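You operate a simulated robot arm through the tools that you are given. There is no shell and no other tool.

You are at the controls of a simulated robot arm. One attempt, no reset.

## Task
Scrub the glue smear off the mending bench with the blue scrubber.
Fine: load it at the cleaner tin; scrubber back where it was, lid back on the tin. What is to be rubbed or washed off counts as gone when no trace of it is left.

It is judged by the outcome, as a careful person would: the job done as asked, and still so three seconds after it is handed in. It fails if anything else is knocked over, pushed out of place, dropped, spilled or broken. Lids that push on must go on centred and level and be pressed home; caps that screw on are set level and turned clockwise until they are tight.

## Robot
A 7-joint arm with a two-finger parallel gripper, fixed in place. Base frame: the origin is at the foot of the arm, x ahead of it, y to its left, z up; the work surface is at about z = 88.4. Readings come in cm, degrees, newtons and seconds.
Its first joint turns from -166.0 to 166.0 degrees. Payload 4.4 kg.
The tool frame sits at the grasp point between the pads (the TCP): z along the fingers, y along the line on which they close. The tips reach 2.3 cm beyond it. The gripper opens to 9.4 cm. The fingers are 3.8 cm wide and 1 cm thick; the gripper's body (5.4 by 9.6 cm) begins 3.9 cm behind the TCP.
Orientation is that of the tool frame in the base frame, as a unit quaternion [x, y, z, w]. With the fingers straight down and closing along the base's y, the tool's x points along the base's -x, its y along +y and its z along -z.

## Interface
- The arm moves only by the tool nudge_tool. Its argument "motion" is a list of rows, each a list of 7 numbers: the opening, from 0 (shut) to 1 (fully open), then the shift along the tool's x, y, z in cm, then the turn, a rotation vector about the tool's x, y, z in degrees. In form: [[fingers, dx, dy, dz, ax, ay, az], ...]. A call has 1 to 20 rows; each row is the pose to reach, as a shift and turn from the pose commanded when the call began, along the tool's axes at that moment. Rows are played at 5 a second. More than 5 cm and 8.6 degrees between two rows, or a gripper value outside its range, and nothing of the call is played. A pose out of reach is approached as far as the arm can. The call stops where the force on the tool passes 40 N (or 10 N more than at its start, if that is more) or the arm is blocked; 0.2 s more then pass. Each finger travels about 7.2 cm/s and halts on what it meets, pressing with about 33 N; the grip force reading is that of the motor and also rises with nothing between the fingers. The clock runs only during rows and for 0.2 s after the last one: add rows that repeat a pose to give the fingers time. It gives the time, the measured TCP pose, the force on the tool (base axes), the opening and the grip force at its end, in the units of the frame above (readings bear some noise), with the torque about the TCP (base axes, N m) and any sound that the robot's microphone picked up.
- Cameras (640 x 400 px; columns grow to the right, rows downward): "scene" is fixed at [21.97, -50, 146.07]; the picture's right is [-0.07, -1.00, 0.00], its down [-0.74, 0.05, -0.67] and it looks along [0.67, -0.05, -0.74] (base axes); focal length 214 px, centre (320, 200). "wrist" rides on the gripper at [8.6, 1.6, -7.4] in the tool frame; the picture's right is [-0.18, 0.98, 0.00], its down [-0.58, -0.11, -0.81] and it looks along [-0.79, -0.15, 0.59] (tool axes); focal length 243 px, centre (320, 200). There is no depth. A picture from a camera that has moved, and an enlarged one, comes with that camera's place and axes in the base frame and with its lens.
- grab_frame(camera): a new picture of that camera. No time passes.
- inspect(camera, box): a new picture of the part [left, top, right, bottom] of that camera's present view, enlarged. No time passes.
- close_job(): hands the job in; it is judged then, once.

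Nothing tells you positions but the pictures and the camera data. Unless the task says otherwise, let go and move clear before handing in.

The tools are called after "Request:" as a command line: name --pt "numbers of a row" for each row, then --argument value for the rest, lists and objects as JSON in quotes. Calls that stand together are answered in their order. nudge_tool: Moves the arm, as the interface text tells. Its arguments: {"type":"object","properties":{"motion":{"type":"array"}},"required":["motion"]} The other tools are called the same way: grab_frame (camera) takes a picture; inspect (camera, box) takes an enlarged picture of a part of a camera's view; close_job () hands the job in.

At the start:

```text
t: 0.0
tcp_pos: [70.08, -49.22, 114.49]
orientation: [-0.001, 1.0, -0.001, 0.0]
ft_force: [0.1, 0.2, 0.2]
torque: [0.02, 0.03, 0.02]
opening: 9.37
finger_force: 0.1
```

scene: 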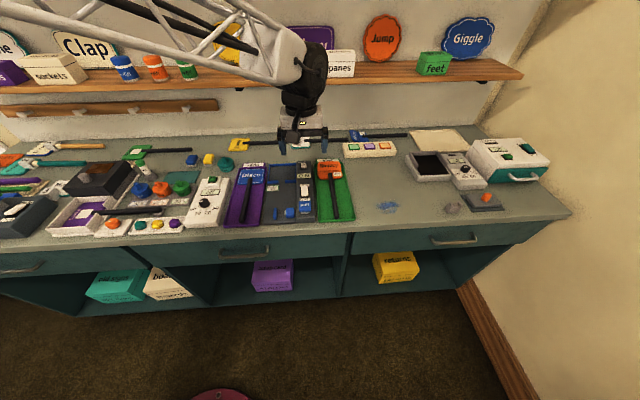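
wrist: 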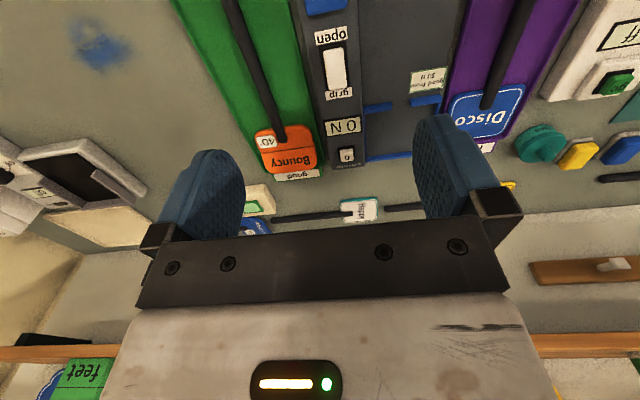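

I see a crowded bench with a blue smear to the right of the green tray, plus a fainter grey one. I'll enlarge parts of the scene to find the scrubber and the cleaner tin.

Request:
inspect --camera "scene" --box '[340, 110, 580, 260]'

Request:
inspect --camera "scene" --box '[100, 110, 340, 260]'

Request:
inspect --camera "scene" --box '[0, 110, 160, 250]'

Request:
inspect --camera "scene" --box '[0, 0, 320, 110]'

Request:
inspect --camera "wrist" --box '[0, 0, 320, 250]'

```text
2.67 times, centred on (460, 185) of scene
camera zoom: at [21.97, -50.0, 146.07], right [-0.07, -1.0, 0.0], down [-0.74, 0.05, -0.67], along [0.67, -0.05, -0.74], focal length 572 px, centre (-53, 240)
```

zoom: 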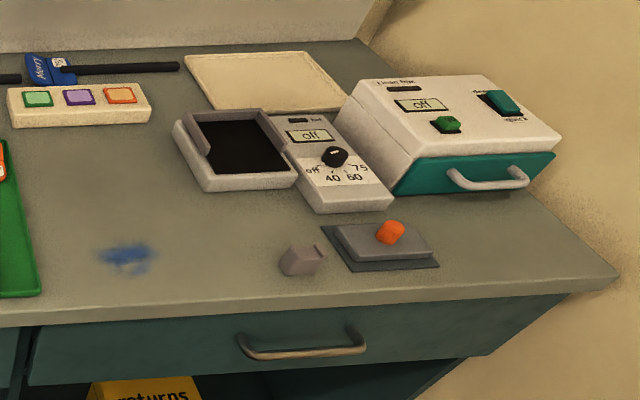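

```text
2.67 times, centred on (220, 185) of scene
camera zoom: at [21.97, -50.0, 146.07], right [-0.07, -1.0, 0.0], down [-0.74, 0.05, -0.67], along [0.67, -0.05, -0.74], focal length 572 px, centre (587, 240)
```

zoom: 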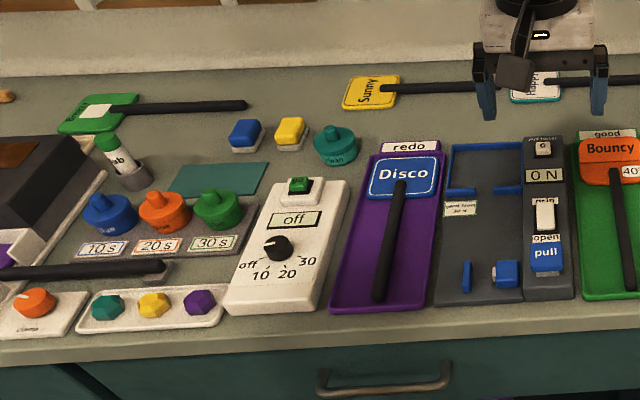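

```text
2.86 times, centred on (80, 180) of scene
camera zoom: at [21.97, -50.0, 146.07], right [-0.07, -1.0, 0.0], down [-0.74, 0.05, -0.67], along [0.67, -0.05, -0.74], focal length 613 px, centre (1006, 257)
```

zoom: 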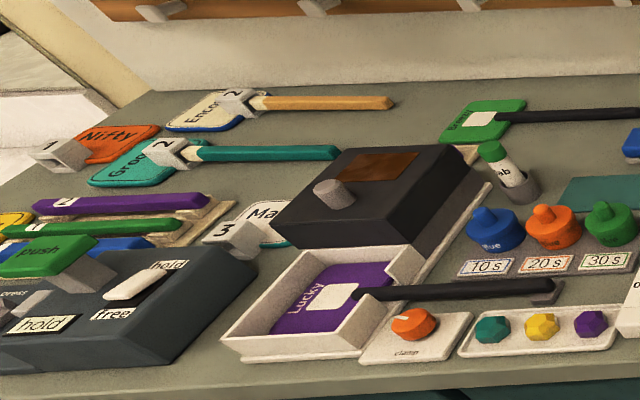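

```text
2.00 times, centred on (160, 55) of scene
camera zoom: at [21.97, -50.0, 146.07], right [-0.07, -1.0, 0.0], down [-0.74, 0.05, -0.67], along [0.67, -0.05, -0.74], focal length 429 px, centre (640, 490)
```

zoom: 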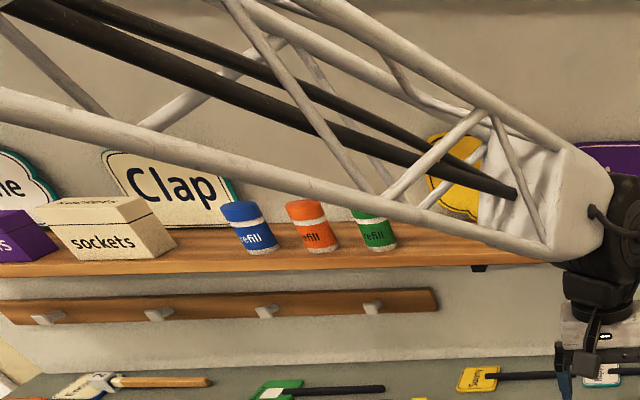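

```text
1.60 times, centred on (160, 125) of wrist
camera zoom: at [61.42, -47.61, 121.91], right [0.18, 0.98, 0.0], down [0.58, -0.11, 0.81], along [0.79, -0.15, -0.59], focal length 388 px, centre (576, 320)
```

zoom: 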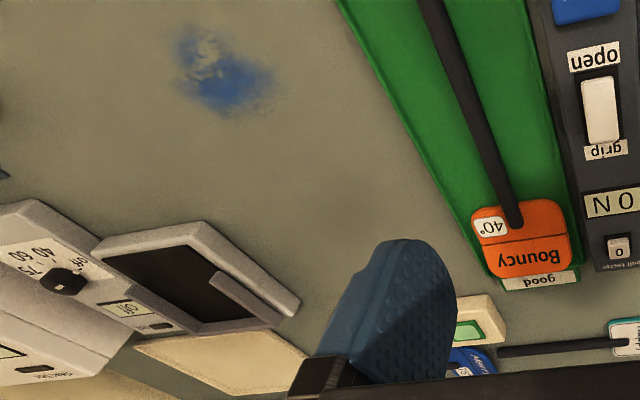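

The small blue block at about (99, -1) looks like the blue scrubber. The teal tin at about (94, -17) looks like the cleaner, and the blue smear is at about (69.4, -77.8). I'll move the wrist camera over there to check.

Request:
nudge_tool --pt "1 0 4.5 0 0 0 0" --pt "1 0 9 0 0 0 0" --pt "1 0 13.5 0 0 0 0" --pt "1 0 18 0 0 0 0" --pt "1 0 22.5 0 0 0 0" --pt "1 0 27 0 0 0 0" --pt "1 0 31.5 0 0 0 0" --pt "1 0 36 0 0 0 0"

Request:
grab_frame --camera "wrist"

Request:
grab_frame --camera "scene"

```text
t: 1.8
tcp_pos: [70.03, -13.28, 114.48]
orientation: [0.001, 1.0, 0.0, 0.0]
ft_force: [-0.4, -0.2, -0.1]
torque: [-0.02, 0.02, -0.01]
opening: 9.41
finger_force: 0.2
```

```text
taken
camera wrist: at [61.32, -11.63, 122.01], right [0.19, 0.98, 0.0], down [0.58, -0.11, 0.81], along [0.79, -0.15, -0.59], focal length 243 px, centre (320, 200)
```

wrist: 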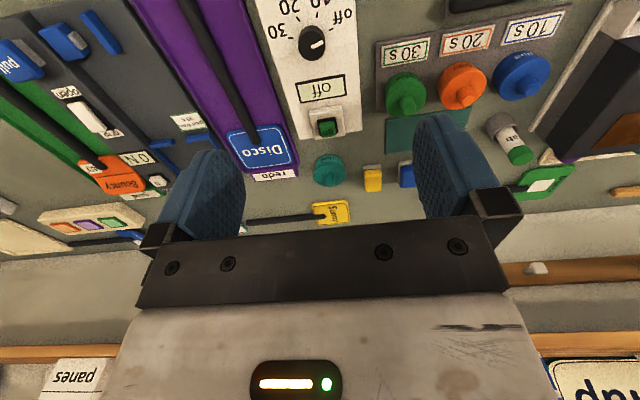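

```text
taken
```

scene: 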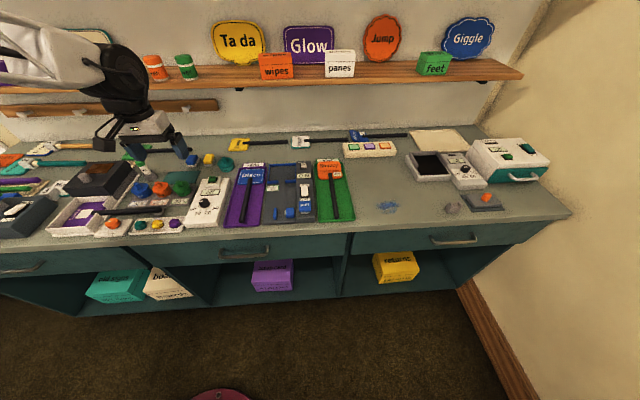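

The tin sits beside the yellow block, with the blue block to its left. I'll enlarge both views.

Request:
inspect --camera "wrist" --box '[280, 100, 440, 220]'

Request:
inspect --camera "scene" --box '[120, 120, 280, 220]'

Request:
inspect --camera "scene" --box '[400, 170, 520, 230]'

```text
3.33 times, centred on (360, 160) of wrist
camera zoom: at [61.32, -11.63, 122.01], right [0.19, 0.98, 0.0], down [0.58, -0.11, 0.81], along [0.79, -0.15, -0.59], focal length 809 px, centre (187, 333)
```

zoom: 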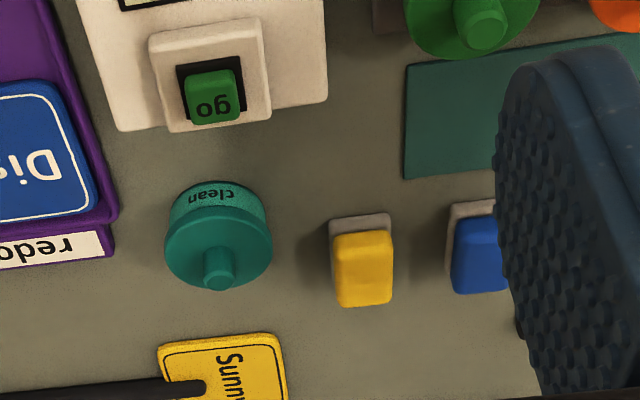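

```text
4.00 times, centred on (200, 170) of scene
camera zoom: at [21.97, -50.0, 146.07], right [-0.07, -1.0, 0.0], down [-0.74, 0.05, -0.67], along [0.67, -0.05, -0.74], focal length 858 px, centre (800, 320)
```

zoom: 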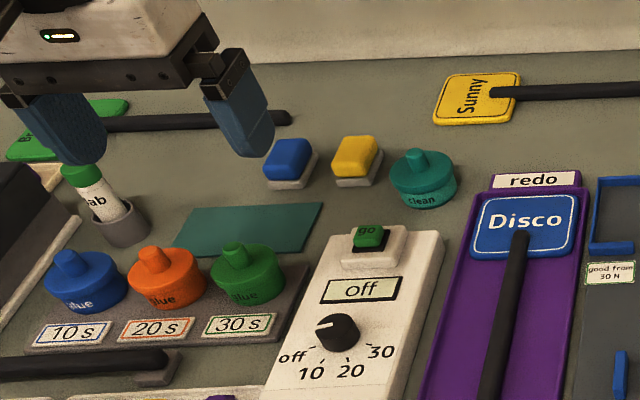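

```text
5.33 times, centred on (460, 200) of scene
camera zoom: at [21.97, -50.0, 146.07], right [-0.07, -1.0, 0.0], down [-0.74, 0.05, -0.67], along [0.67, -0.05, -0.74], focal length 1144 px, centre (-427, 200)
```

zoom: 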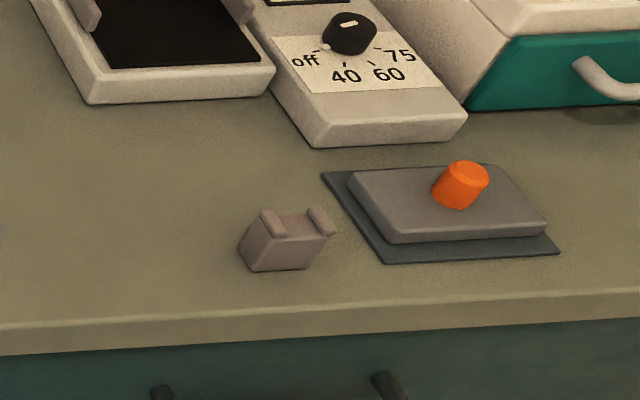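

The blue and yellow blocks are scrubbers on pale pads, centred near x=98. The tin marked "clean" is at about (94.5, -16.4), with a knobbed lid about 6 cm across. I'll move closer for a better look.

Request:
nudge_tool --pt "1 -3 -1 1 0 0 0" --pt "1 -6 -2 2 0 0 0" --pt "1 -9 -3 3 0 0 0" --pt "1 -12 -3.1 4 0 0 0" --pt "1 -14 -3.1 5 0 0 0" --pt "1 -14 -3.1 5 0 0 0"

Request:
grab_frame --camera "wrist"

Request:
inspect --camera "wrist" --box '[240, 60, 480, 240]'

Request:
inspect --camera "scene" --box '[140, 110, 300, 210]'

```text
t: 3.2
tcp_pos: [84.19, -16.4, 109.51]
orientation: [-0.001, 1.0, 0.0, 0.0]
ft_force: [-0.5, -0.5, 0.0]
torque: [-0.01, 0.01, 0.02]
opening: 9.42
finger_force: 0.1
```

```text
taken
camera wrist: at [75.43, -14.71, 116.95], right [0.18, 0.98, 0.0], down [0.58, -0.11, 0.81], along [0.79, -0.15, -0.59], focal length 243 px, centre (320, 200)
```

wrist: 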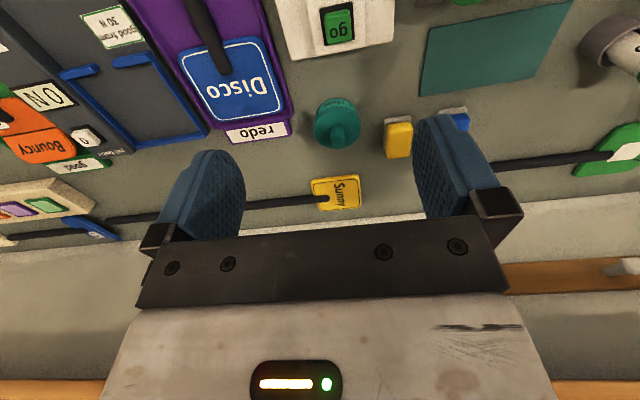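

```text
2.22 times, centred on (360, 150) of wrist
camera zoom: at [75.43, -14.71, 116.95], right [0.18, 0.98, 0.0], down [0.58, -0.11, 0.81], along [0.79, -0.15, -0.59], focal length 539 px, centre (231, 311)
```

zoom: 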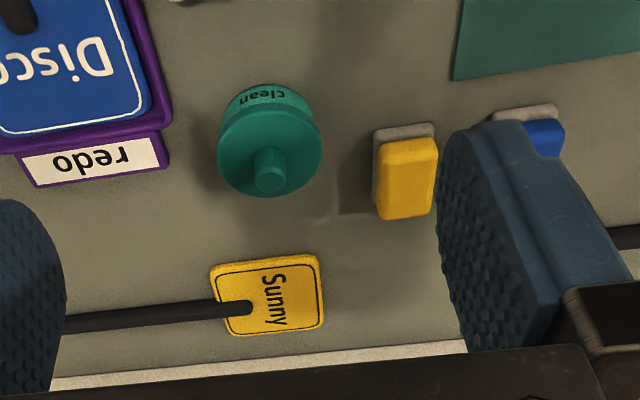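

```text
4.00 times, centred on (220, 160) of scene
camera zoom: at [21.97, -50.0, 146.07], right [-0.07, -1.0, 0.0], down [-0.74, 0.05, -0.67], along [0.67, -0.05, -0.74], focal length 858 px, centre (720, 360)
```

zoom: 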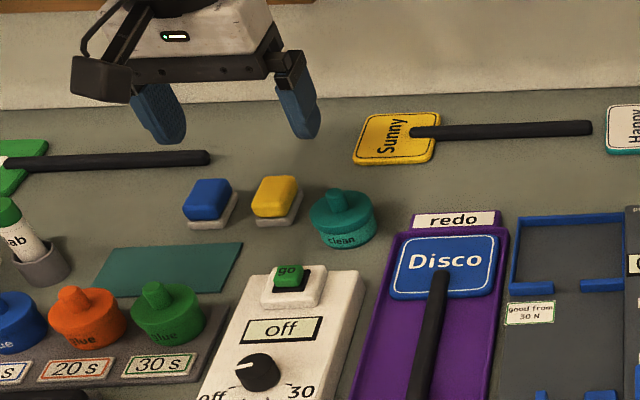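

The lid knob sits at about (95, -16.3), with its top near z=93.5. I'll position above it with the fingers partly closed and check the alignment.

Request:
nudge_tool --pt "0.8 -2.5 0.1 2 0 0 0" --pt "0.6 -5 0.1 4 0 0 0" --pt "0.5 -7.5 0.1 6.5 0 0 0" --pt "0.5 -9.8 0.1 8.5 0 0 0" --pt "0.5 -10.8 0.1 10 0 0 0" --pt "0.5 -10.8 0.1 10 0 0 0"

Request:
grab_frame --camera "wrist"

Request:
inspect --camera "scene" --box '[140, 110, 300, 210]'

```text
t: 4.6
tcp_pos: [95.04, -16.26, 99.4]
orientation: [0.0, 1.0, 0.0, -0.001]
ft_force: [-1.1, 0.9, -0.4]
torque: [0.0, 0.02, 0.0]
opening: 4.7
finger_force: 0.1
```

```text
taken
camera wrist: at [86.24, -14.61, 106.91], right [0.18, 0.98, 0.0], down [0.58, -0.11, 0.81], along [0.79, -0.15, -0.59], focal length 243 px, centre (320, 200)
```

wrist: 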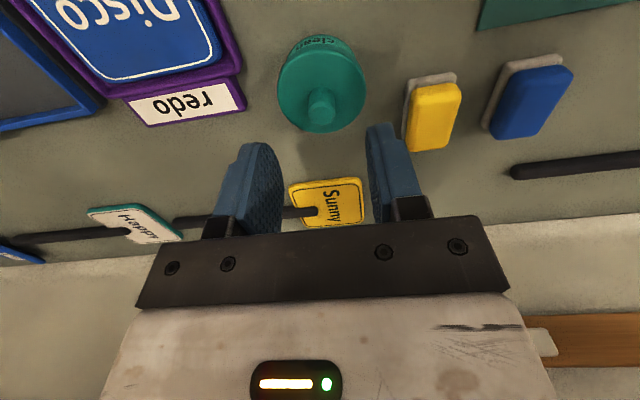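

```text
4.00 times, centred on (220, 160) of scene
camera zoom: at [21.97, -50.0, 146.07], right [-0.07, -1.0, 0.0], down [-0.74, 0.05, -0.67], along [0.67, -0.05, -0.74], focal length 858 px, centre (720, 360)
```

zoom: 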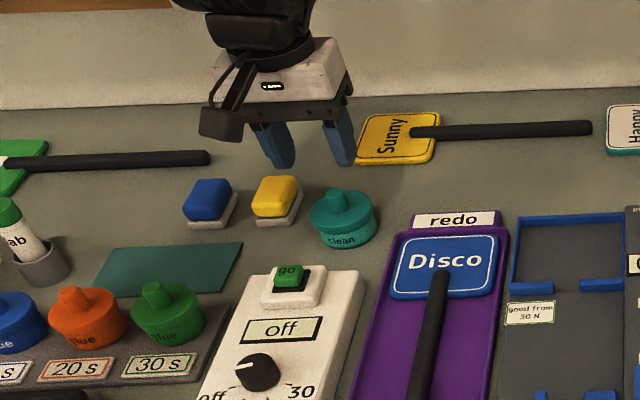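

The knob is in line below the fingers. I'll descend with a small opening until the tips are just above the lid.

Request:
nudge_tool --pt "0.4 0.1 0.05 2 0 0 0" --pt "0.4 0.1 0.05 4 0 0 0" --pt "0.4 0.1 0.05 5 0 0 0" --pt "0.4 0.1 0.05 5 0 0 0"

Request:
grab_frame --camera "wrist"

Request:
inspect --camera "scene" --box '[180, 120, 260, 180]'

```text
t: 5.6
tcp_pos: [94.71, -16.15, 94.4]
orientation: [0.0, 1.0, 0.0, 0.0]
ft_force: [0.0, 0.5, -0.5]
torque: [0.01, -0.02, 0.03]
opening: 3.78
finger_force: 0.0
```

```text
taken
camera wrist: at [86.13, -14.63, 101.91], right [0.18, 0.98, 0.0], down [0.58, -0.11, 0.81], along [0.79, -0.15, -0.59], focal length 243 px, centre (320, 200)
```

wrist: 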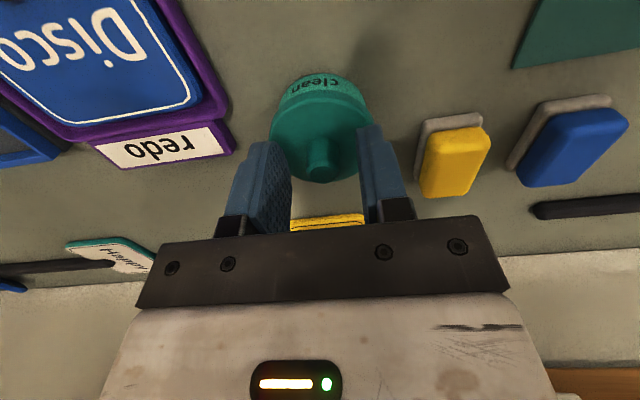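

```text
6.67 times, centred on (220, 150) of scene
camera zoom: at [21.97, -50.0, 146.07], right [-0.07, -1.0, 0.0], down [-0.74, 0.05, -0.67], along [0.67, -0.05, -0.74], focal length 1430 px, centre (987, 533)
```

zoom: 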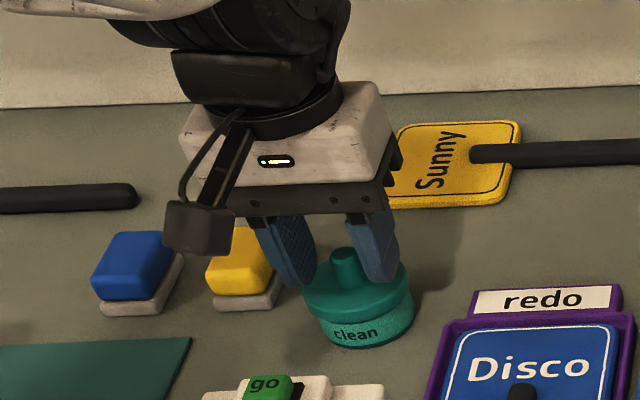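

The tips are beside the knob, right at the lid's surface, so I'll close here.

Request:
nudge_tool --pt "0.3 0 0 0 0 0 0" --pt "0.2 0 0 0 0 0 0" --pt "0.1 0 0 0 0 0 0" --pt "0.1 0 0 0 0 0 0" --pt "0.1 0 0 0 0 0 0"

Request:
grab_frame --camera "wrist"

```text
t: 6.8
tcp_pos: [94.86, -16.25, 94.48]
orientation: [0.0, 1.0, -0.001, 0.0]
ft_force: [1.0, 1.0, 0.4]
torque: [0.04, -0.04, 0.0]
opening: 1.5
finger_force: 33.1
```

```text
taken
camera wrist: at [86.13, -14.63, 101.93], right [0.18, 0.98, 0.0], down [0.58, -0.11, 0.81], along [0.79, -0.15, -0.59], focal length 243 px, centre (320, 200)
```

wrist: 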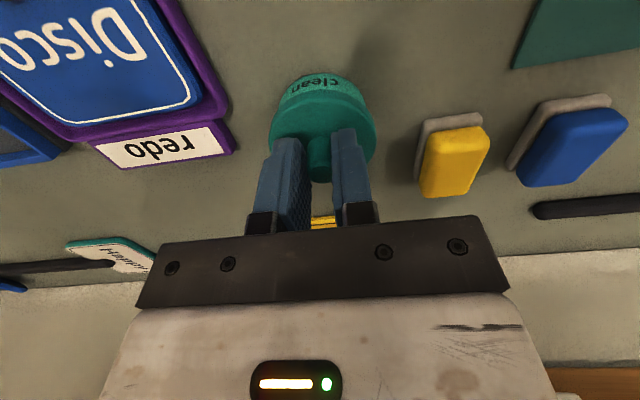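

The knob is gripped at 1.5 cm opening. I'll pull straight up gently.

Request:
nudge_tool --pt "0.1 0 0 -0.3 0 0 0" --pt "0.1 0 0 -0.6 0 0 0" --pt "0.1 0 0 -1.0 0 0 0" --pt "0.1 0 0 -1.5 0 0 0" --pt "0.1 0 0 -2.5 0 0 0" --pt "0.1 0 0 -4 0 0 0"

Request:
grab_frame --camera "wrist"

Request:
inspect --camera "scene" --box '[180, 120, 260, 180]'

```text
t: 8.2
tcp_pos: [94.88, -16.23, 98.43]
orientation: [0.0, 1.0, 0.0, 0.0]
ft_force: [0.2, -1.4, 0.2]
torque: [-0.01, 0.0, 0.01]
opening: 1.51
finger_force: 33.0
heard: snap
```

```text
taken
camera wrist: at [86.1, -14.58, 105.94], right [0.18, 0.98, 0.0], down [0.58, -0.11, 0.81], along [0.79, -0.15, -0.59], focal length 243 px, centre (320, 200)
```

wrist: 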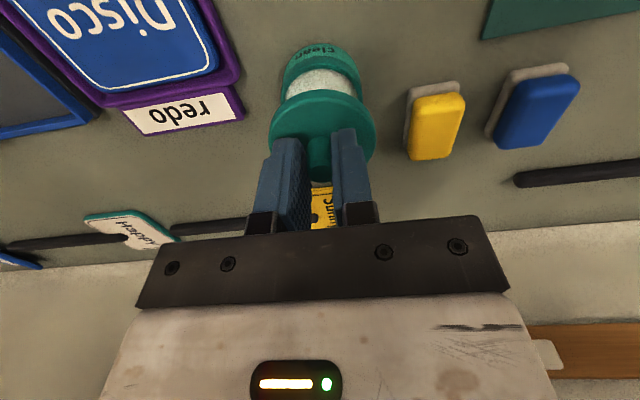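

```text
6.67 times, centred on (220, 150) of scene
camera zoom: at [21.97, -50.0, 146.07], right [-0.07, -1.0, 0.0], down [-0.74, 0.05, -0.67], along [0.67, -0.05, -0.74], focal length 1430 px, centre (987, 533)
```

zoom: 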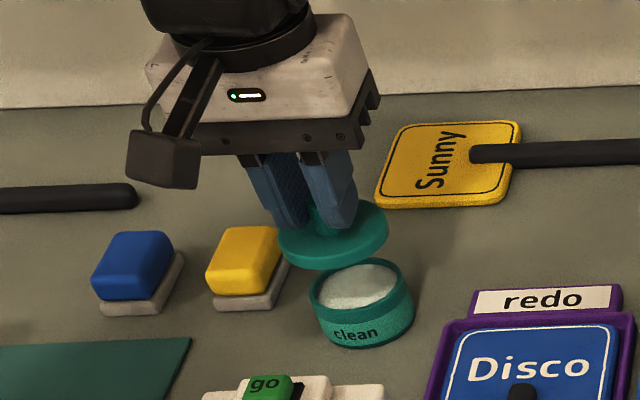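

The lid snapped off, and the tin holds white cleaner. I'll carry the lid to the empty teal mat at about (90.7, -1) and set it down there.

Request:
nudge_tool --pt "0.1 0 0 -2 0 0 0" --pt "0.1 1 3 -2.5 0 0 0" --pt "0.1 2 6 -2.5 0 0 0" --pt "0.1 3 9 -2.5 0 0 0" --pt "0.1 4.2 12 -2.5 0 0 0" --pt "0.1 4.2 15.2 -2 0 0 0" --pt "0.1 4.2 15.2 0 0 0 0" --pt "0.1 4.2 15.2 2 0 0 0" --pt "0.1 4.2 15.2 4 0 0 0" --pt "0.1 4.2 15.2 4 0 0 0"

Request:
grab_frame --camera "wrist"

Request:
inspect --camera "scene" --box '[140, 120, 260, 210]'

```text
t: 10.4
tcp_pos: [90.59, -0.93, 94.44]
orientation: [0.001, 1.0, 0.0, 0.0]
ft_force: [-0.1, 0.1, -0.2]
torque: [-0.01, 0.02, -0.02]
opening: 1.47
finger_force: 33.1
```

```text
taken
camera wrist: at [81.95, 0.59, 101.85], right [0.18, 0.98, 0.0], down [0.58, -0.11, 0.81], along [0.79, -0.15, -0.59], focal length 243 px, centre (320, 200)
```

wrist: 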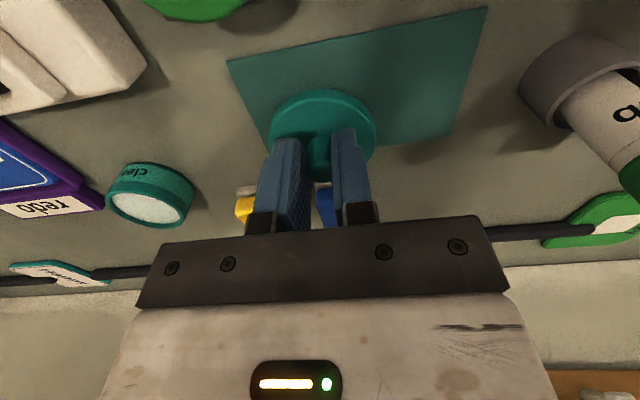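

```text
4.44 times, centred on (200, 165) of scene
camera zoom: at [21.97, -50.0, 146.07], right [-0.07, -1.0, 0.0], down [-0.74, 0.05, -0.67], along [0.67, -0.05, -0.74], focal length 953 px, centre (853, 356)
```

zoom: 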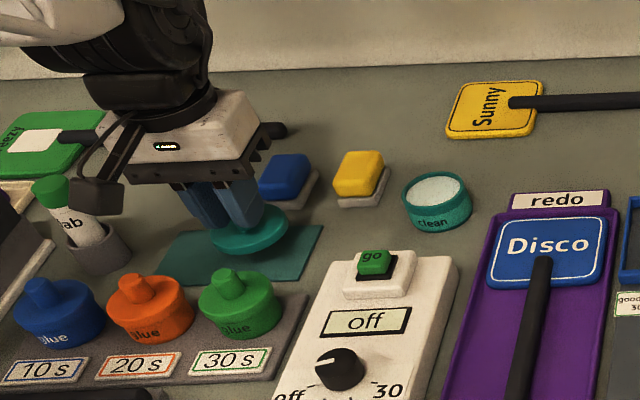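

The lid is above the mat with the area around it clear. I'll lower it in small steps until it touches.

Request:
nudge_tool --pt "0.1 0 0 0.7 0 0 0" --pt "0.1 0 0 1.3 0 0 0" --pt "0.1 0 0 1.6 0 0 0" --pt "0.1 0 0 1.8 0 0 0" --pt "0.1 0 0 1.8 0 0 0"

Request:
grab_frame --camera "wrist"

```text
t: 11.6
tcp_pos: [90.67, -1.0, 92.61]
orientation: [0.0, 1.0, 0.0, 0.0]
ft_force: [-0.7, -0.2, -0.9]
torque: [-0.01, -0.01, -0.01]
opening: 1.5
finger_force: 33.6
```

```text
taken
camera wrist: at [81.96, 0.6, 100.11], right [0.18, 0.98, 0.0], down [0.58, -0.11, 0.81], along [0.79, -0.15, -0.59], focal length 243 px, centre (320, 200)
```

wrist: 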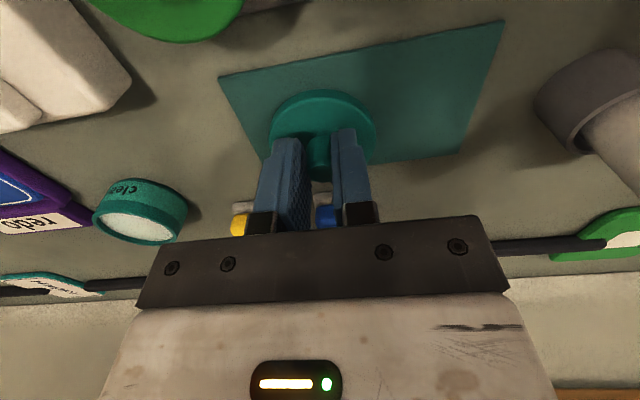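

Request:
nudge_tool --pt "0.1 0 0 0.2 0 0 0" --pt "0.1 0 0 0.4 0 0 0" --pt "0.1 0 0 0.5 0 0 0" --pt "0.1 0 0 0.5 0 0 0"

Request:
inspect --camera "scene" --box '[160, 130, 240, 190]'

```text
t: 12.6
tcp_pos: [90.61, -1.01, 92.33]
orientation: [0.0, 1.0, 0.0, 0.002]
ft_force: [-5.2, -2.9, 31.8]
torque: [0.03, -0.1, 0.0]
opening: 1.51
finger_force: 33.2
```

```text
6.67 times, centred on (200, 160) of scene
camera zoom: at [21.97, -50.0, 146.07], right [-0.07, -1.0, 0.0], down [-0.74, 0.05, -0.67], along [0.67, -0.05, -0.74], focal length 1430 px, centre (1120, 467)
```

zoom: 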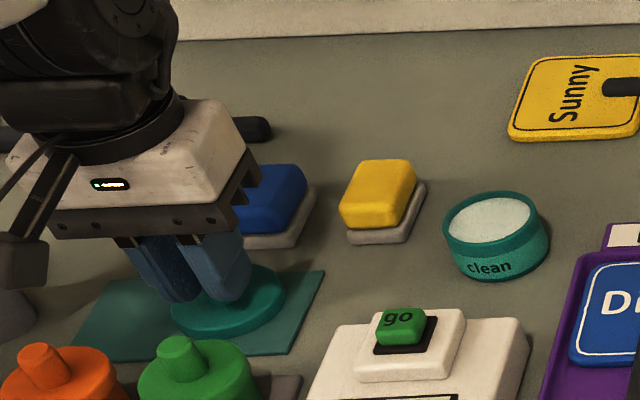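

The lid is resting on the mat. I'll ease off the pressure, release the knob, rise, and look at the scrubbers.

Request:
nudge_tool --pt "0.1 0 0 -0.2 0 0 0" --pt "0.2 0 0 -0.2 0 0 0" --pt "0.35 0 0 -0.2 0 0 0" --pt "0.35 0 0 -0.2 0 0 0" --pt "0.4 0 0 -2 0 0 0" --pt "0.4 0 0 -5 0 0 0" --pt "0.57 0 -1 -9 0 0 0" --pt "0.57 0 -1 -12 0 0 0" --pt "0.57 0 -1 -12 0 0 0"

Request:
grab_frame --camera "wrist"

Request:
inspect --camera "wrist" --box '[260, 60, 420, 180]'

Request:
inspect --camera "scene" --box '[160, 130, 240, 190]'

```text
t: 14.6
tcp_pos: [90.56, -2.02, 104.09]
orientation: [0.0, 1.0, 0.0, 0.0]
ft_force: [0.2, 0.3, 0.5]
torque: [-0.02, 0.02, -0.06]
opening: 5.36
finger_force: 0.0
```

```text
taken
camera wrist: at [81.86, -0.32, 111.62], right [0.18, 0.98, 0.0], down [0.58, -0.11, 0.81], along [0.79, -0.15, -0.59], focal length 243 px, centre (320, 200)
```

wrist: 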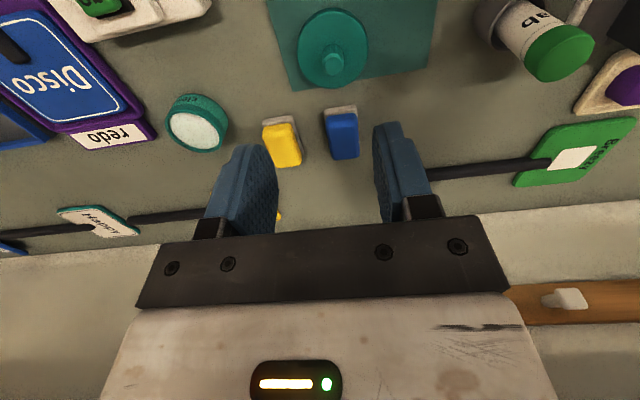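

```text
3.33 times, centred on (340, 120) of wrist
camera zoom: at [81.86, -0.32, 111.62], right [0.18, 0.98, 0.0], down [0.58, -0.11, 0.81], along [0.79, -0.15, -0.59], focal length 809 px, centre (253, 467)
```

zoom: 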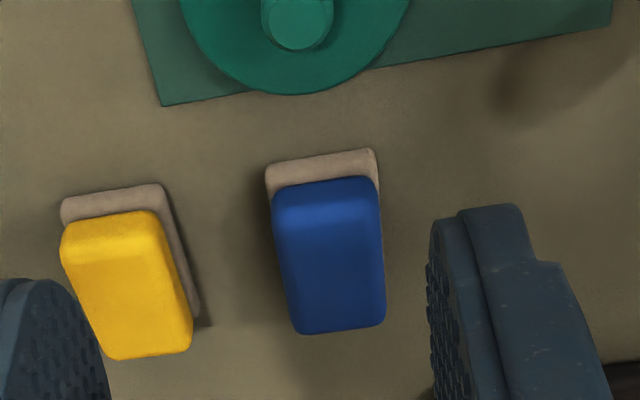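

```text
6.67 times, centred on (200, 160) of scene
camera zoom: at [21.97, -50.0, 146.07], right [-0.07, -1.0, 0.0], down [-0.74, 0.05, -0.67], along [0.67, -0.05, -0.74], focal length 1430 px, centre (1120, 467)
```

zoom: 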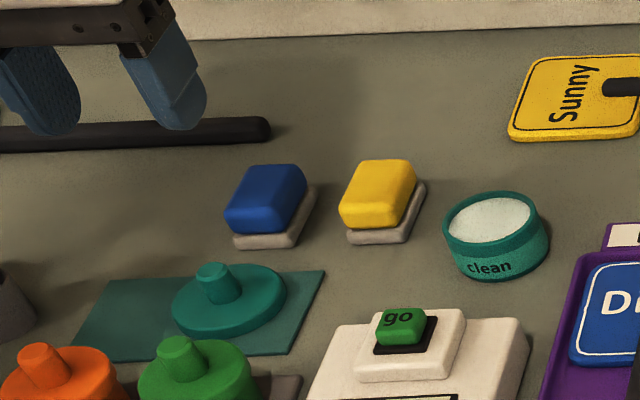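

The lid is parked and the tin is open. The blue scrubber spans x 97–101.6 at y≈-1, and the smear lies about 104 cm out, so I'll need to tilt the tool outward. Before gripping anything I'll swing over the smear to look at it and test the reach.

Request:
nudge_tool --pt "0.57 0.34 -4.61 -0.3 0 0 3" --pt "0.57 0.8 -9.2 -0.6 0 0 6" --pt "0.57 1.48 -13.76 -0.9 0 0 9" --pt "0.57 2.4 -18.28 -1.2 0 0 12" --pt "0.57 3.55 -22.75 -1.5 0 0 15" --pt "0.57 4.92 -27.15 -1.8 0 0 18" --pt "0.57 6.52 -31.48 -2.1 0 0 21" --pt "0.57 8.33 -35.72 -2.4 0 0 24" --pt "0.57 10.36 -39.86 -2.7 0 0 27" --pt "0.57 12.6 -43.89 -3 0 0 30" --pt "0.57 15.03 -47.8 -3 0 0 33" --pt "0.57 17.67 -51.59 -3 0 0 36" --pt "0.57 20.5 -55.23 -3 0 0 39" --pt "0.57 23.5 -58.73 -3 0 0 42" --pt "0.57 26.69 -62.07 -3 0 0 45" --pt "0.57 30.03 -65.24 -3 0 0 48" --pt "0.57 30.03 -65.24 -3 0 0 48"

Request:
grab_frame --camera "wrist"

Request:
grab_frame --camera "scene"

```text
t: 18.2
tcp_pos: [60.39, -67.27, 107.01]
orientation: [0.408, 0.913, 0.0, 0.0]
ft_force: [-0.2, 0.0, -0.3]
torque: [0.01, 0.02, 0.02]
opening: 5.37
finger_force: 0.0
```

```text
taken
camera wrist: at [55.84, -59.71, 114.6], right [0.85, 0.52, 0.0], down [0.31, -0.51, 0.81], along [0.42, -0.69, -0.59], focal length 243 px, centre (320, 200)
```

wrist: 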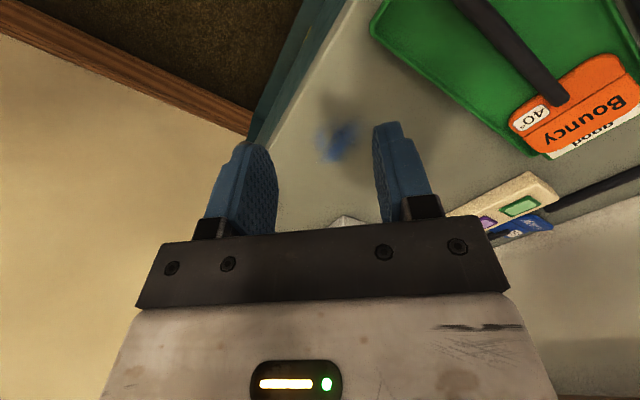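

```text
taken
```

scene: 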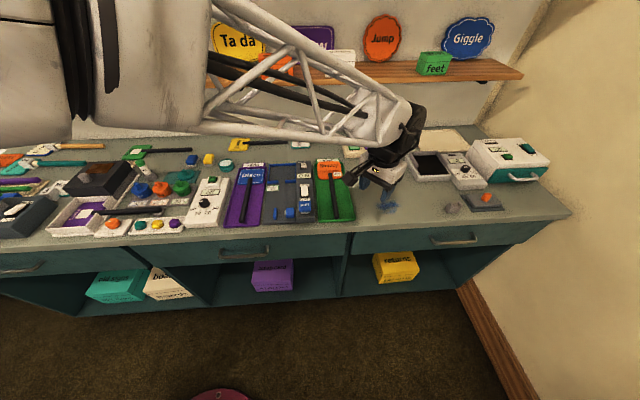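

The smear is at about (69.5, -77.4), which matches my earlier estimate. I'll test a tilted reach at a safe height above it.

Request:
nudge_tool --pt "0.57 -2.5 0 1.5 0 -3 0" --pt "0.57 -5 0 3 0 -6 0" --pt "0.57 -7.5 0 4.5 0 -9 0" --pt "0.57 -10 0 6 0 -12 0" --pt "0.57 -12.5 0 8 0 -15 0" --pt "0.57 -15 0 10 0 -18 0" --pt "0.57 -15 0 11 0 -20 0" --pt "0.57 -15 0 11 0 -20 0" --pt "0.57 -15 0 11 0 -20 0"

Request:
grab_frame --camera "wrist"

Request:
inspect --camera "scene" --box '[320, 110, 520, 235]'

```text
t: 20.2
tcp_pos: [70.57, -78.3, 96.07]
orientation: [0.401, 0.9, -0.071, 0.158]
ft_force: [-0.2, -0.6, -1.1]
torque: [-0.04, 0.02, 0.01]
opening: 5.33
finger_force: 0.0
```

```text
taken
camera wrist: at [64.64, -69.29, 100.11], right [0.85, 0.53, 0.06], down [0.1, -0.27, 0.96], along [0.52, -0.8, -0.28], focal length 243 px, centre (320, 200)
```

wrist: 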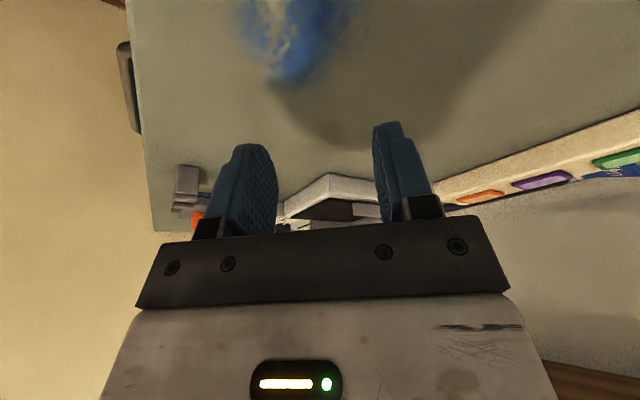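

```text
3.20 times, centred on (420, 172) of scene
camera zoom: at [21.97, -50.0, 146.07], right [-0.07, -1.0, 0.0], down [-0.74, 0.05, -0.67], along [0.67, -0.05, -0.74], focal length 686 px, centre (0, 288)
```

zoom: 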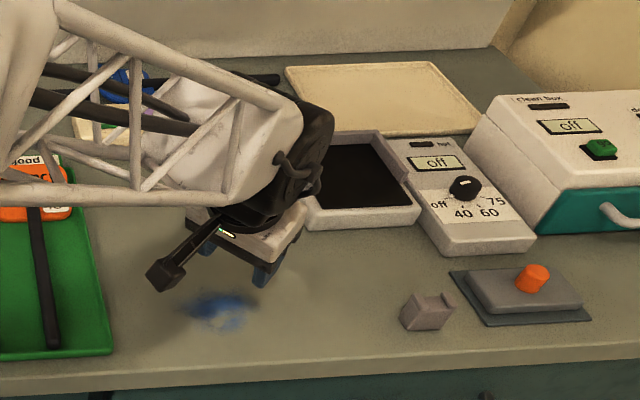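

Reach is fine at r=105.4 with a 20° tilt. I'll test a little further and lower, stopping clear of the bench.

Request:
nudge_tool --pt "0.57 -0.1 0 1.9 0 0 0" --pt "0.57 -0.21 0 3.8 0 0 0" --pt "0.57 -0.21 0 3.8 0 0 0" --pt "0.57 -0.21 0 3.8 0 0 0"

Request:
inspect --camera "scene" --box '[350, 140, 450, 220]'

```text
t: 21.2
tcp_pos: [71.59, -79.46, 92.53]
orientation: [0.4, 0.9, -0.071, 0.159]
ft_force: [0.8, -0.4, -1.2]
torque: [0.0, 0.02, 0.03]
opening: 5.35
finger_force: 0.0
```

```text
5.00 times, centred on (400, 180) of scene
camera zoom: at [21.97, -50.0, 146.07], right [-0.07, -1.0, 0.0], down [-0.74, 0.05, -0.67], along [0.67, -0.05, -0.74], focal length 1072 px, centre (-80, 300)
```

zoom: 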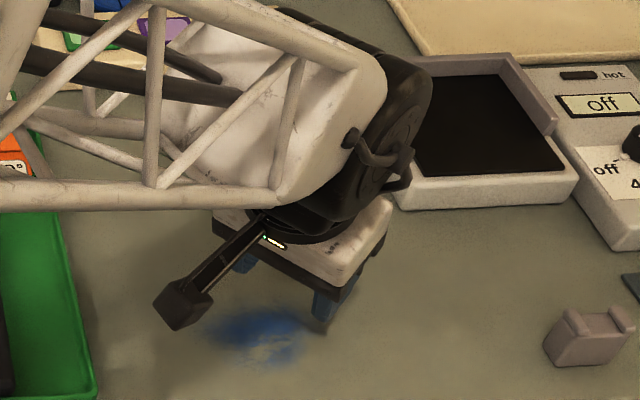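

The 20° tilt reaches the whole smear. I'll retreat and swing back toward the scrubber, keeping that tilt.

Request:
nudge_tool --pt "0.57 -1.37 0 -3.76 0 0 0" --pt "0.57 0.43 0 -7.6 0 0 0" --pt "0.57 3.5 0 -10.85 0 0 0" --pt "0.57 6.57 0 -14.1 0 0 0" --pt "0.57 9.99 0 -16.41 0 0 0" --pt "0.57 10.11 4.81 -16.45 -1.03 0 -2.82" --pt "0.57 10.46 9.61 -16.58 -2.05 0 -5.64" --pt "0.57 11.05 14.38 -16.79 -3.08 0 -8.46" --pt "0.57 11.88 19.12 -17.09 -4.1 0 -11.28" --pt "0.57 12.93 23.8 -17.48 -5.13 0 -14.1" --pt "0.57 14.22 28.41 -17.95 -6.16 0 -16.91" --pt "0.57 15.73 32.95 -18.5 -7.18 0 -19.73" --pt "0.57 17.46 37.4 -19.12 -8.21 0 -22.55" --pt "0.57 19.41 41.74 -19.83 -9.23 0 -25.37" --pt "0.57 21.57 45.98 -20.62 -10.26 0 -28.19" --pt "0.57 23.93 50.08 -21.48 -11.29 0 -31.01" --pt "0.57 26.49 54.05 -22.41 -12.31 0 -33.83" --pt "0.57 29.25 57.87 -23.41 -13.34 0 -36.65" --pt "0.57 32.19 61.53 -24.48 -14.36 0 -39.47" --pt "0.57 35.3 65.02 -25.62 -15.39 0 -42.29"

Request:
grab_frame --camera "wrist"

```text
t: 25.4
tcp_pos: [91.76, -4.69, 104.8]
orientation: [0.026, 0.984, -0.004, 0.174]
ft_force: [-0.8, 0.3, 0.4]
torque: [0.01, 0.0, -0.01]
opening: 5.36
finger_force: 0.2
```

```text
taken
camera wrist: at [81.21, -2.63, 108.78], right [0.22, 0.97, 0.06], down [0.26, -0.12, 0.96], along [0.94, -0.2, -0.28], focal length 243 px, centre (320, 200)
```

wrist: 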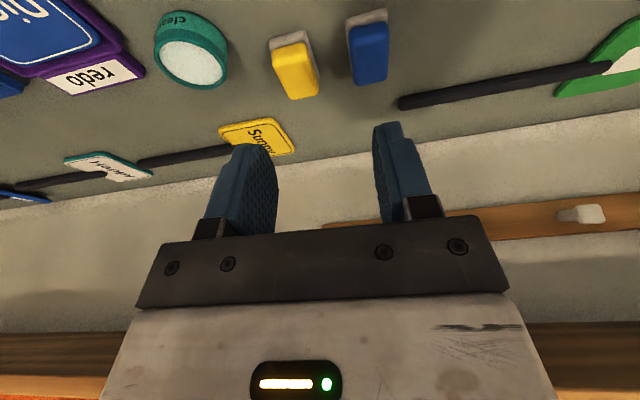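

I'm back near the scrubber. I'll line up above it with the tilt kept, squared to the base axes.

Request:
nudge_tool --pt "0.57 -1.5 1.3 3 -0.34 0 -0.94" --pt "0.57 -3 2.7 6 -0.68 0 -1.88" --pt "0.57 -4.57 4.03 8.9 -1.03 0 -2.82" --pt "0.57 -4.57 4.03 8.9 -1.03 0 -2.82"

Request:
grab_frame --camera "wrist"

Request:
inspect --camera "scene" --box '[160, 120, 240, 180]'

```text
t: 26.4
tcp_pos: [99.53, -1.29, 97.92]
orientation: [0.0, 0.985, 0.0, 0.174]
ft_force: [0.6, 0.0, 0.1]
torque: [0.01, 0.0, -0.01]
opening: 5.38
finger_force: 0.1
```

```text
taken
camera wrist: at [88.8, 0.44, 101.93], right [0.17, 0.98, 0.06], down [0.27, -0.11, 0.96], along [0.95, -0.15, -0.28], focal length 243 px, centre (320, 200)
```

wrist: 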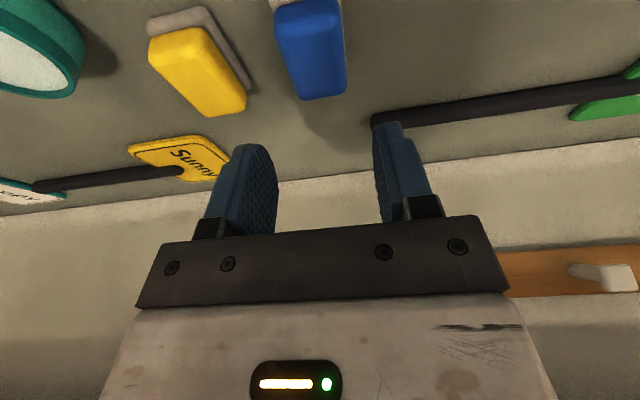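

```text
6.67 times, centred on (200, 150) of scene
camera zoom: at [21.97, -50.0, 146.07], right [-0.07, -1.0, 0.0], down [-0.74, 0.05, -0.67], along [0.67, -0.05, -0.74], focal length 1430 px, centre (1120, 533)
```

zoom: 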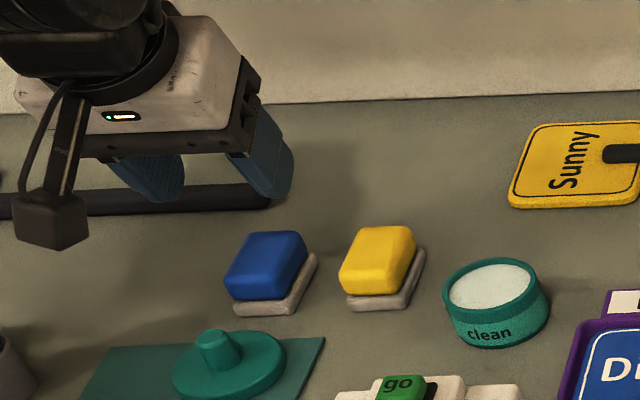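

The scrubber is centred near (99.4, -1.0), directly below. I'll descend around its handle in steps and check before closing.

Request:
nudge_tool --pt "0.57 0.8 0.2 1.8 0 0 0" --pt "0.57 1.6 0.2 3.6 0 0 0" --pt "0.57 2.1 0.2 4.8 0 0 0" --pt "0.57 2.1 0.2 4.8 0 0 0"

Request:
grab_frame --camera "wrist"

Request:
inspect --camera "scene" --box '[160, 120, 240, 180]'

```text
t: 27.4
tcp_pos: [99.12, -0.87, 92.71]
orientation: [0.0, 0.985, 0.001, 0.174]
ft_force: [0.7, -1.0, -1.1]
torque: [0.03, 0.03, 0.01]
opening: 5.39
finger_force: 0.1
```

```text
taken
camera wrist: at [88.38, 0.69, 96.69], right [0.17, 0.98, 0.06], down [0.27, -0.11, 0.96], along [0.95, -0.15, -0.28], focal length 243 px, centre (320, 200)
```

wrist: 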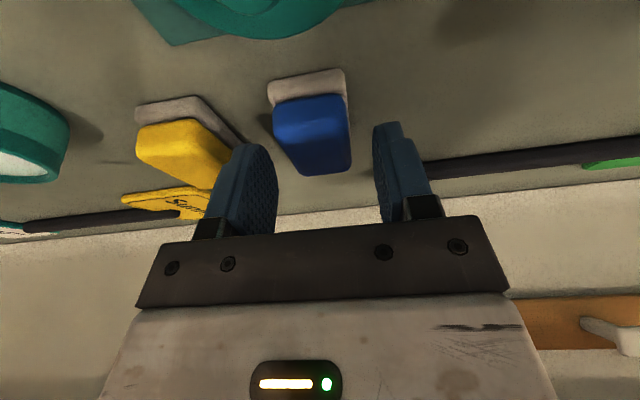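

```text
6.67 times, centred on (200, 150) of scene
camera zoom: at [21.97, -50.0, 146.07], right [-0.07, -1.0, 0.0], down [-0.74, 0.05, -0.67], along [0.67, -0.05, -0.74], focal length 1430 px, centre (1120, 533)
```

zoom: 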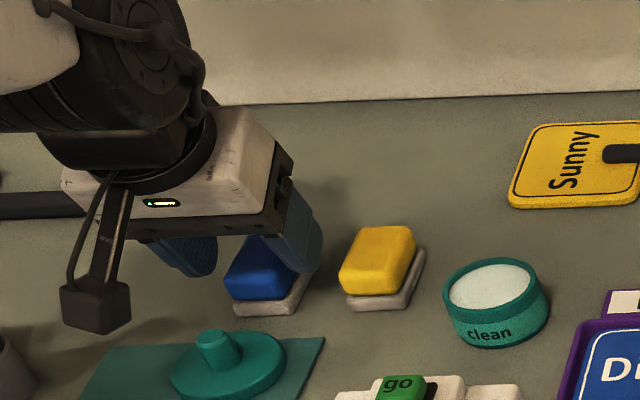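

It's centred between the fingers. I'll go down the last 0.8 cm and close on the handle.

Request:
nudge_tool --pt "0.57 0.14 0 0.38 0 0 0" --pt "0.57 0.27 0 0.75 0 0 0" --pt "0.5 0.27 0 0.75 0 0 0" --pt "0.42 0.27 0 0.75 0 0 0" --pt "0.35 0.27 0 0.75 0 0 0" --pt "0.28 0.27 0 0.75 0 0 0" --pt "0.25 0.27 0 0.75 0 0 0" --pt "0.25 0.27 0 0.75 0 0 0"

Request:
grab_frame --camera "wrist"

Request:
inspect --camera "scene" --box '[160, 120, 240, 180]'

```text
t: 29.2
tcp_pos: [99.07, -0.81, 91.75]
orientation: [0.0, 0.985, 0.0, 0.173]
ft_force: [0.3, 0.5, 0.2]
torque: [-0.02, 0.02, 0.0]
opening: 3.3
finger_force: 33.4
```

```text
taken
camera wrist: at [88.39, 0.66, 95.91], right [0.17, 0.98, 0.06], down [0.27, -0.11, 0.96], along [0.95, -0.15, -0.28], focal length 243 px, centre (320, 200)
```

wrist: 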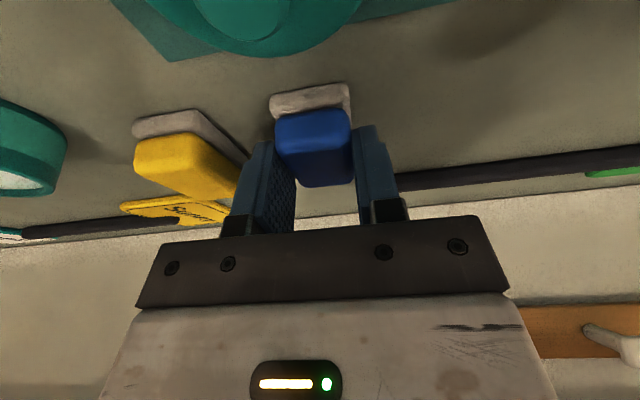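

```text
6.67 times, centred on (200, 150) of scene
camera zoom: at [21.97, -50.0, 146.07], right [-0.07, -1.0, 0.0], down [-0.74, 0.05, -0.67], along [0.67, -0.05, -0.74], focal length 1430 px, centre (1120, 533)
```

zoom: 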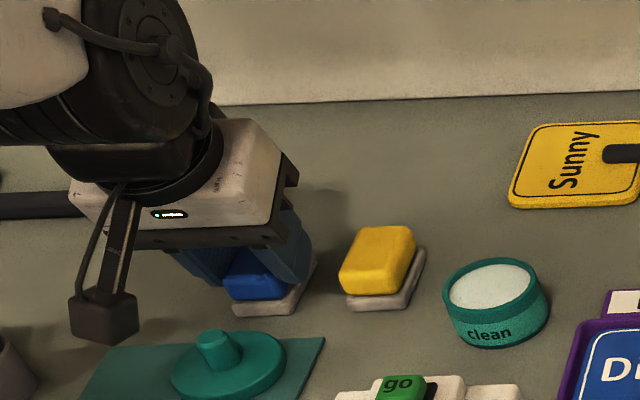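

The handle is gripped at 3.3 cm. I'll lift straight up and check whether the pale pad comes with it.

Request:
nudge_tool --pt "0.25 -0.17 0 -0.47 0 0 0" --pt "0.25 -0.34 0 -0.94 0 0 0" --pt "0.25 -1.03 0 -2.82 0 0 0" --pt "0.25 -2.05 0 -5.64 0 0 0" --pt "0.25 -2.05 0 -5.64 0 0 0"

Request:
grab_frame --camera "wrist"

Request:
inspect --camera "scene" --box '[160, 120, 240, 180]'

```text
t: 30.4
tcp_pos: [99.09, -1.06, 97.8]
orientation: [0.0, 0.985, -0.001, 0.174]
ft_force: [-0.4, -0.1, -0.2]
torque: [0.0, -0.01, 0.04]
opening: 3.29
finger_force: 33.3
```

```text
taken
camera wrist: at [88.44, 0.63, 101.87], right [0.17, 0.98, 0.06], down [0.27, -0.11, 0.96], along [0.95, -0.15, -0.28], focal length 243 px, centre (320, 200)
```

wrist: 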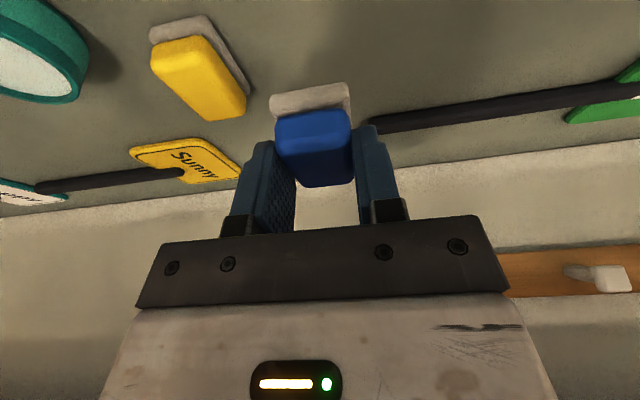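

```text
6.67 times, centred on (200, 150) of scene
camera zoom: at [21.97, -50.0, 146.07], right [-0.07, -1.0, 0.0], down [-0.74, 0.05, -0.67], along [0.67, -0.05, -0.74], focal length 1430 px, centre (1120, 533)
```

zoom: 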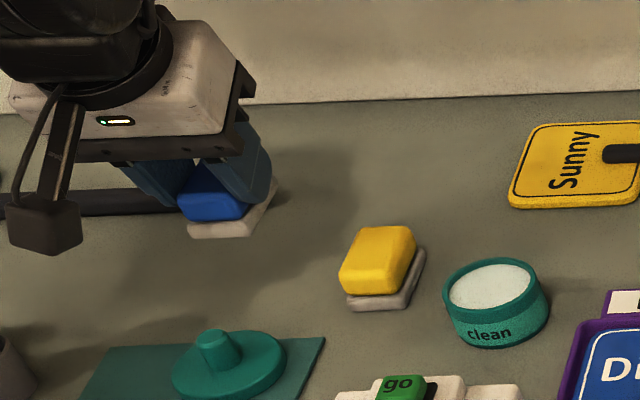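

The pad is part of the scrubber. I'll carry it over the open tin and stop just above the rim to check its position.

Request:
nudge_tool --pt "0.25 1.07 -4.4 -1.45 0 0 0" --pt "0.25 2.48 -8.8 -1.97 0 0 0" --pt "0.25 3.98 -13 -2.51 0 0 0" --pt "0.25 4.32 -15.3 -1.57 0 0 0" --pt "0.25 4.84 -15.3 -0.16 0 0 0" --pt "0.25 4.84 -15.3 -0.16 0 0 0"

Request:
grab_frame --camera "wrist"

Request:
inspect --camera "scene" --box '[185, 125, 265, 185]'

```text
t: 31.8
tcp_pos: [94.44, -16.25, 96.35]
orientation: [-0.001, 0.985, 0.0, 0.174]
ft_force: [0.4, -0.1, -1.0]
torque: [0.01, 0.03, -0.01]
opening: 3.29
finger_force: 32.4
```

```text
taken
camera wrist: at [83.82, -14.66, 100.39], right [0.17, 0.98, 0.06], down [0.27, -0.11, 0.96], along [0.95, -0.15, -0.28], focal length 243 px, centre (320, 200)
```

wrist: 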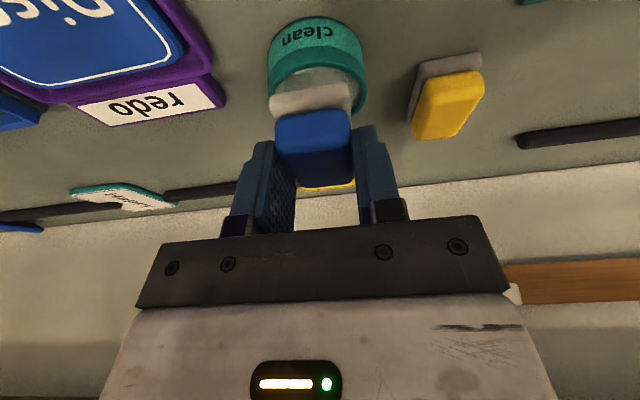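

```text
6.67 times, centred on (225, 155) of scene
camera zoom: at [21.97, -50.0, 146.07], right [-0.07, -1.0, 0.0], down [-0.74, 0.05, -0.67], along [0.67, -0.05, -0.74], focal length 1430 px, centre (953, 500)
```

zoom: 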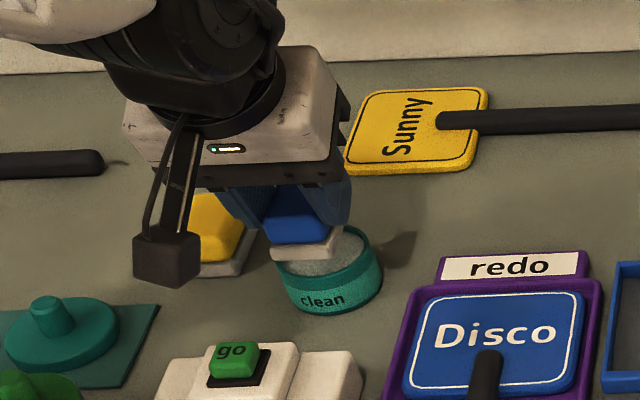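

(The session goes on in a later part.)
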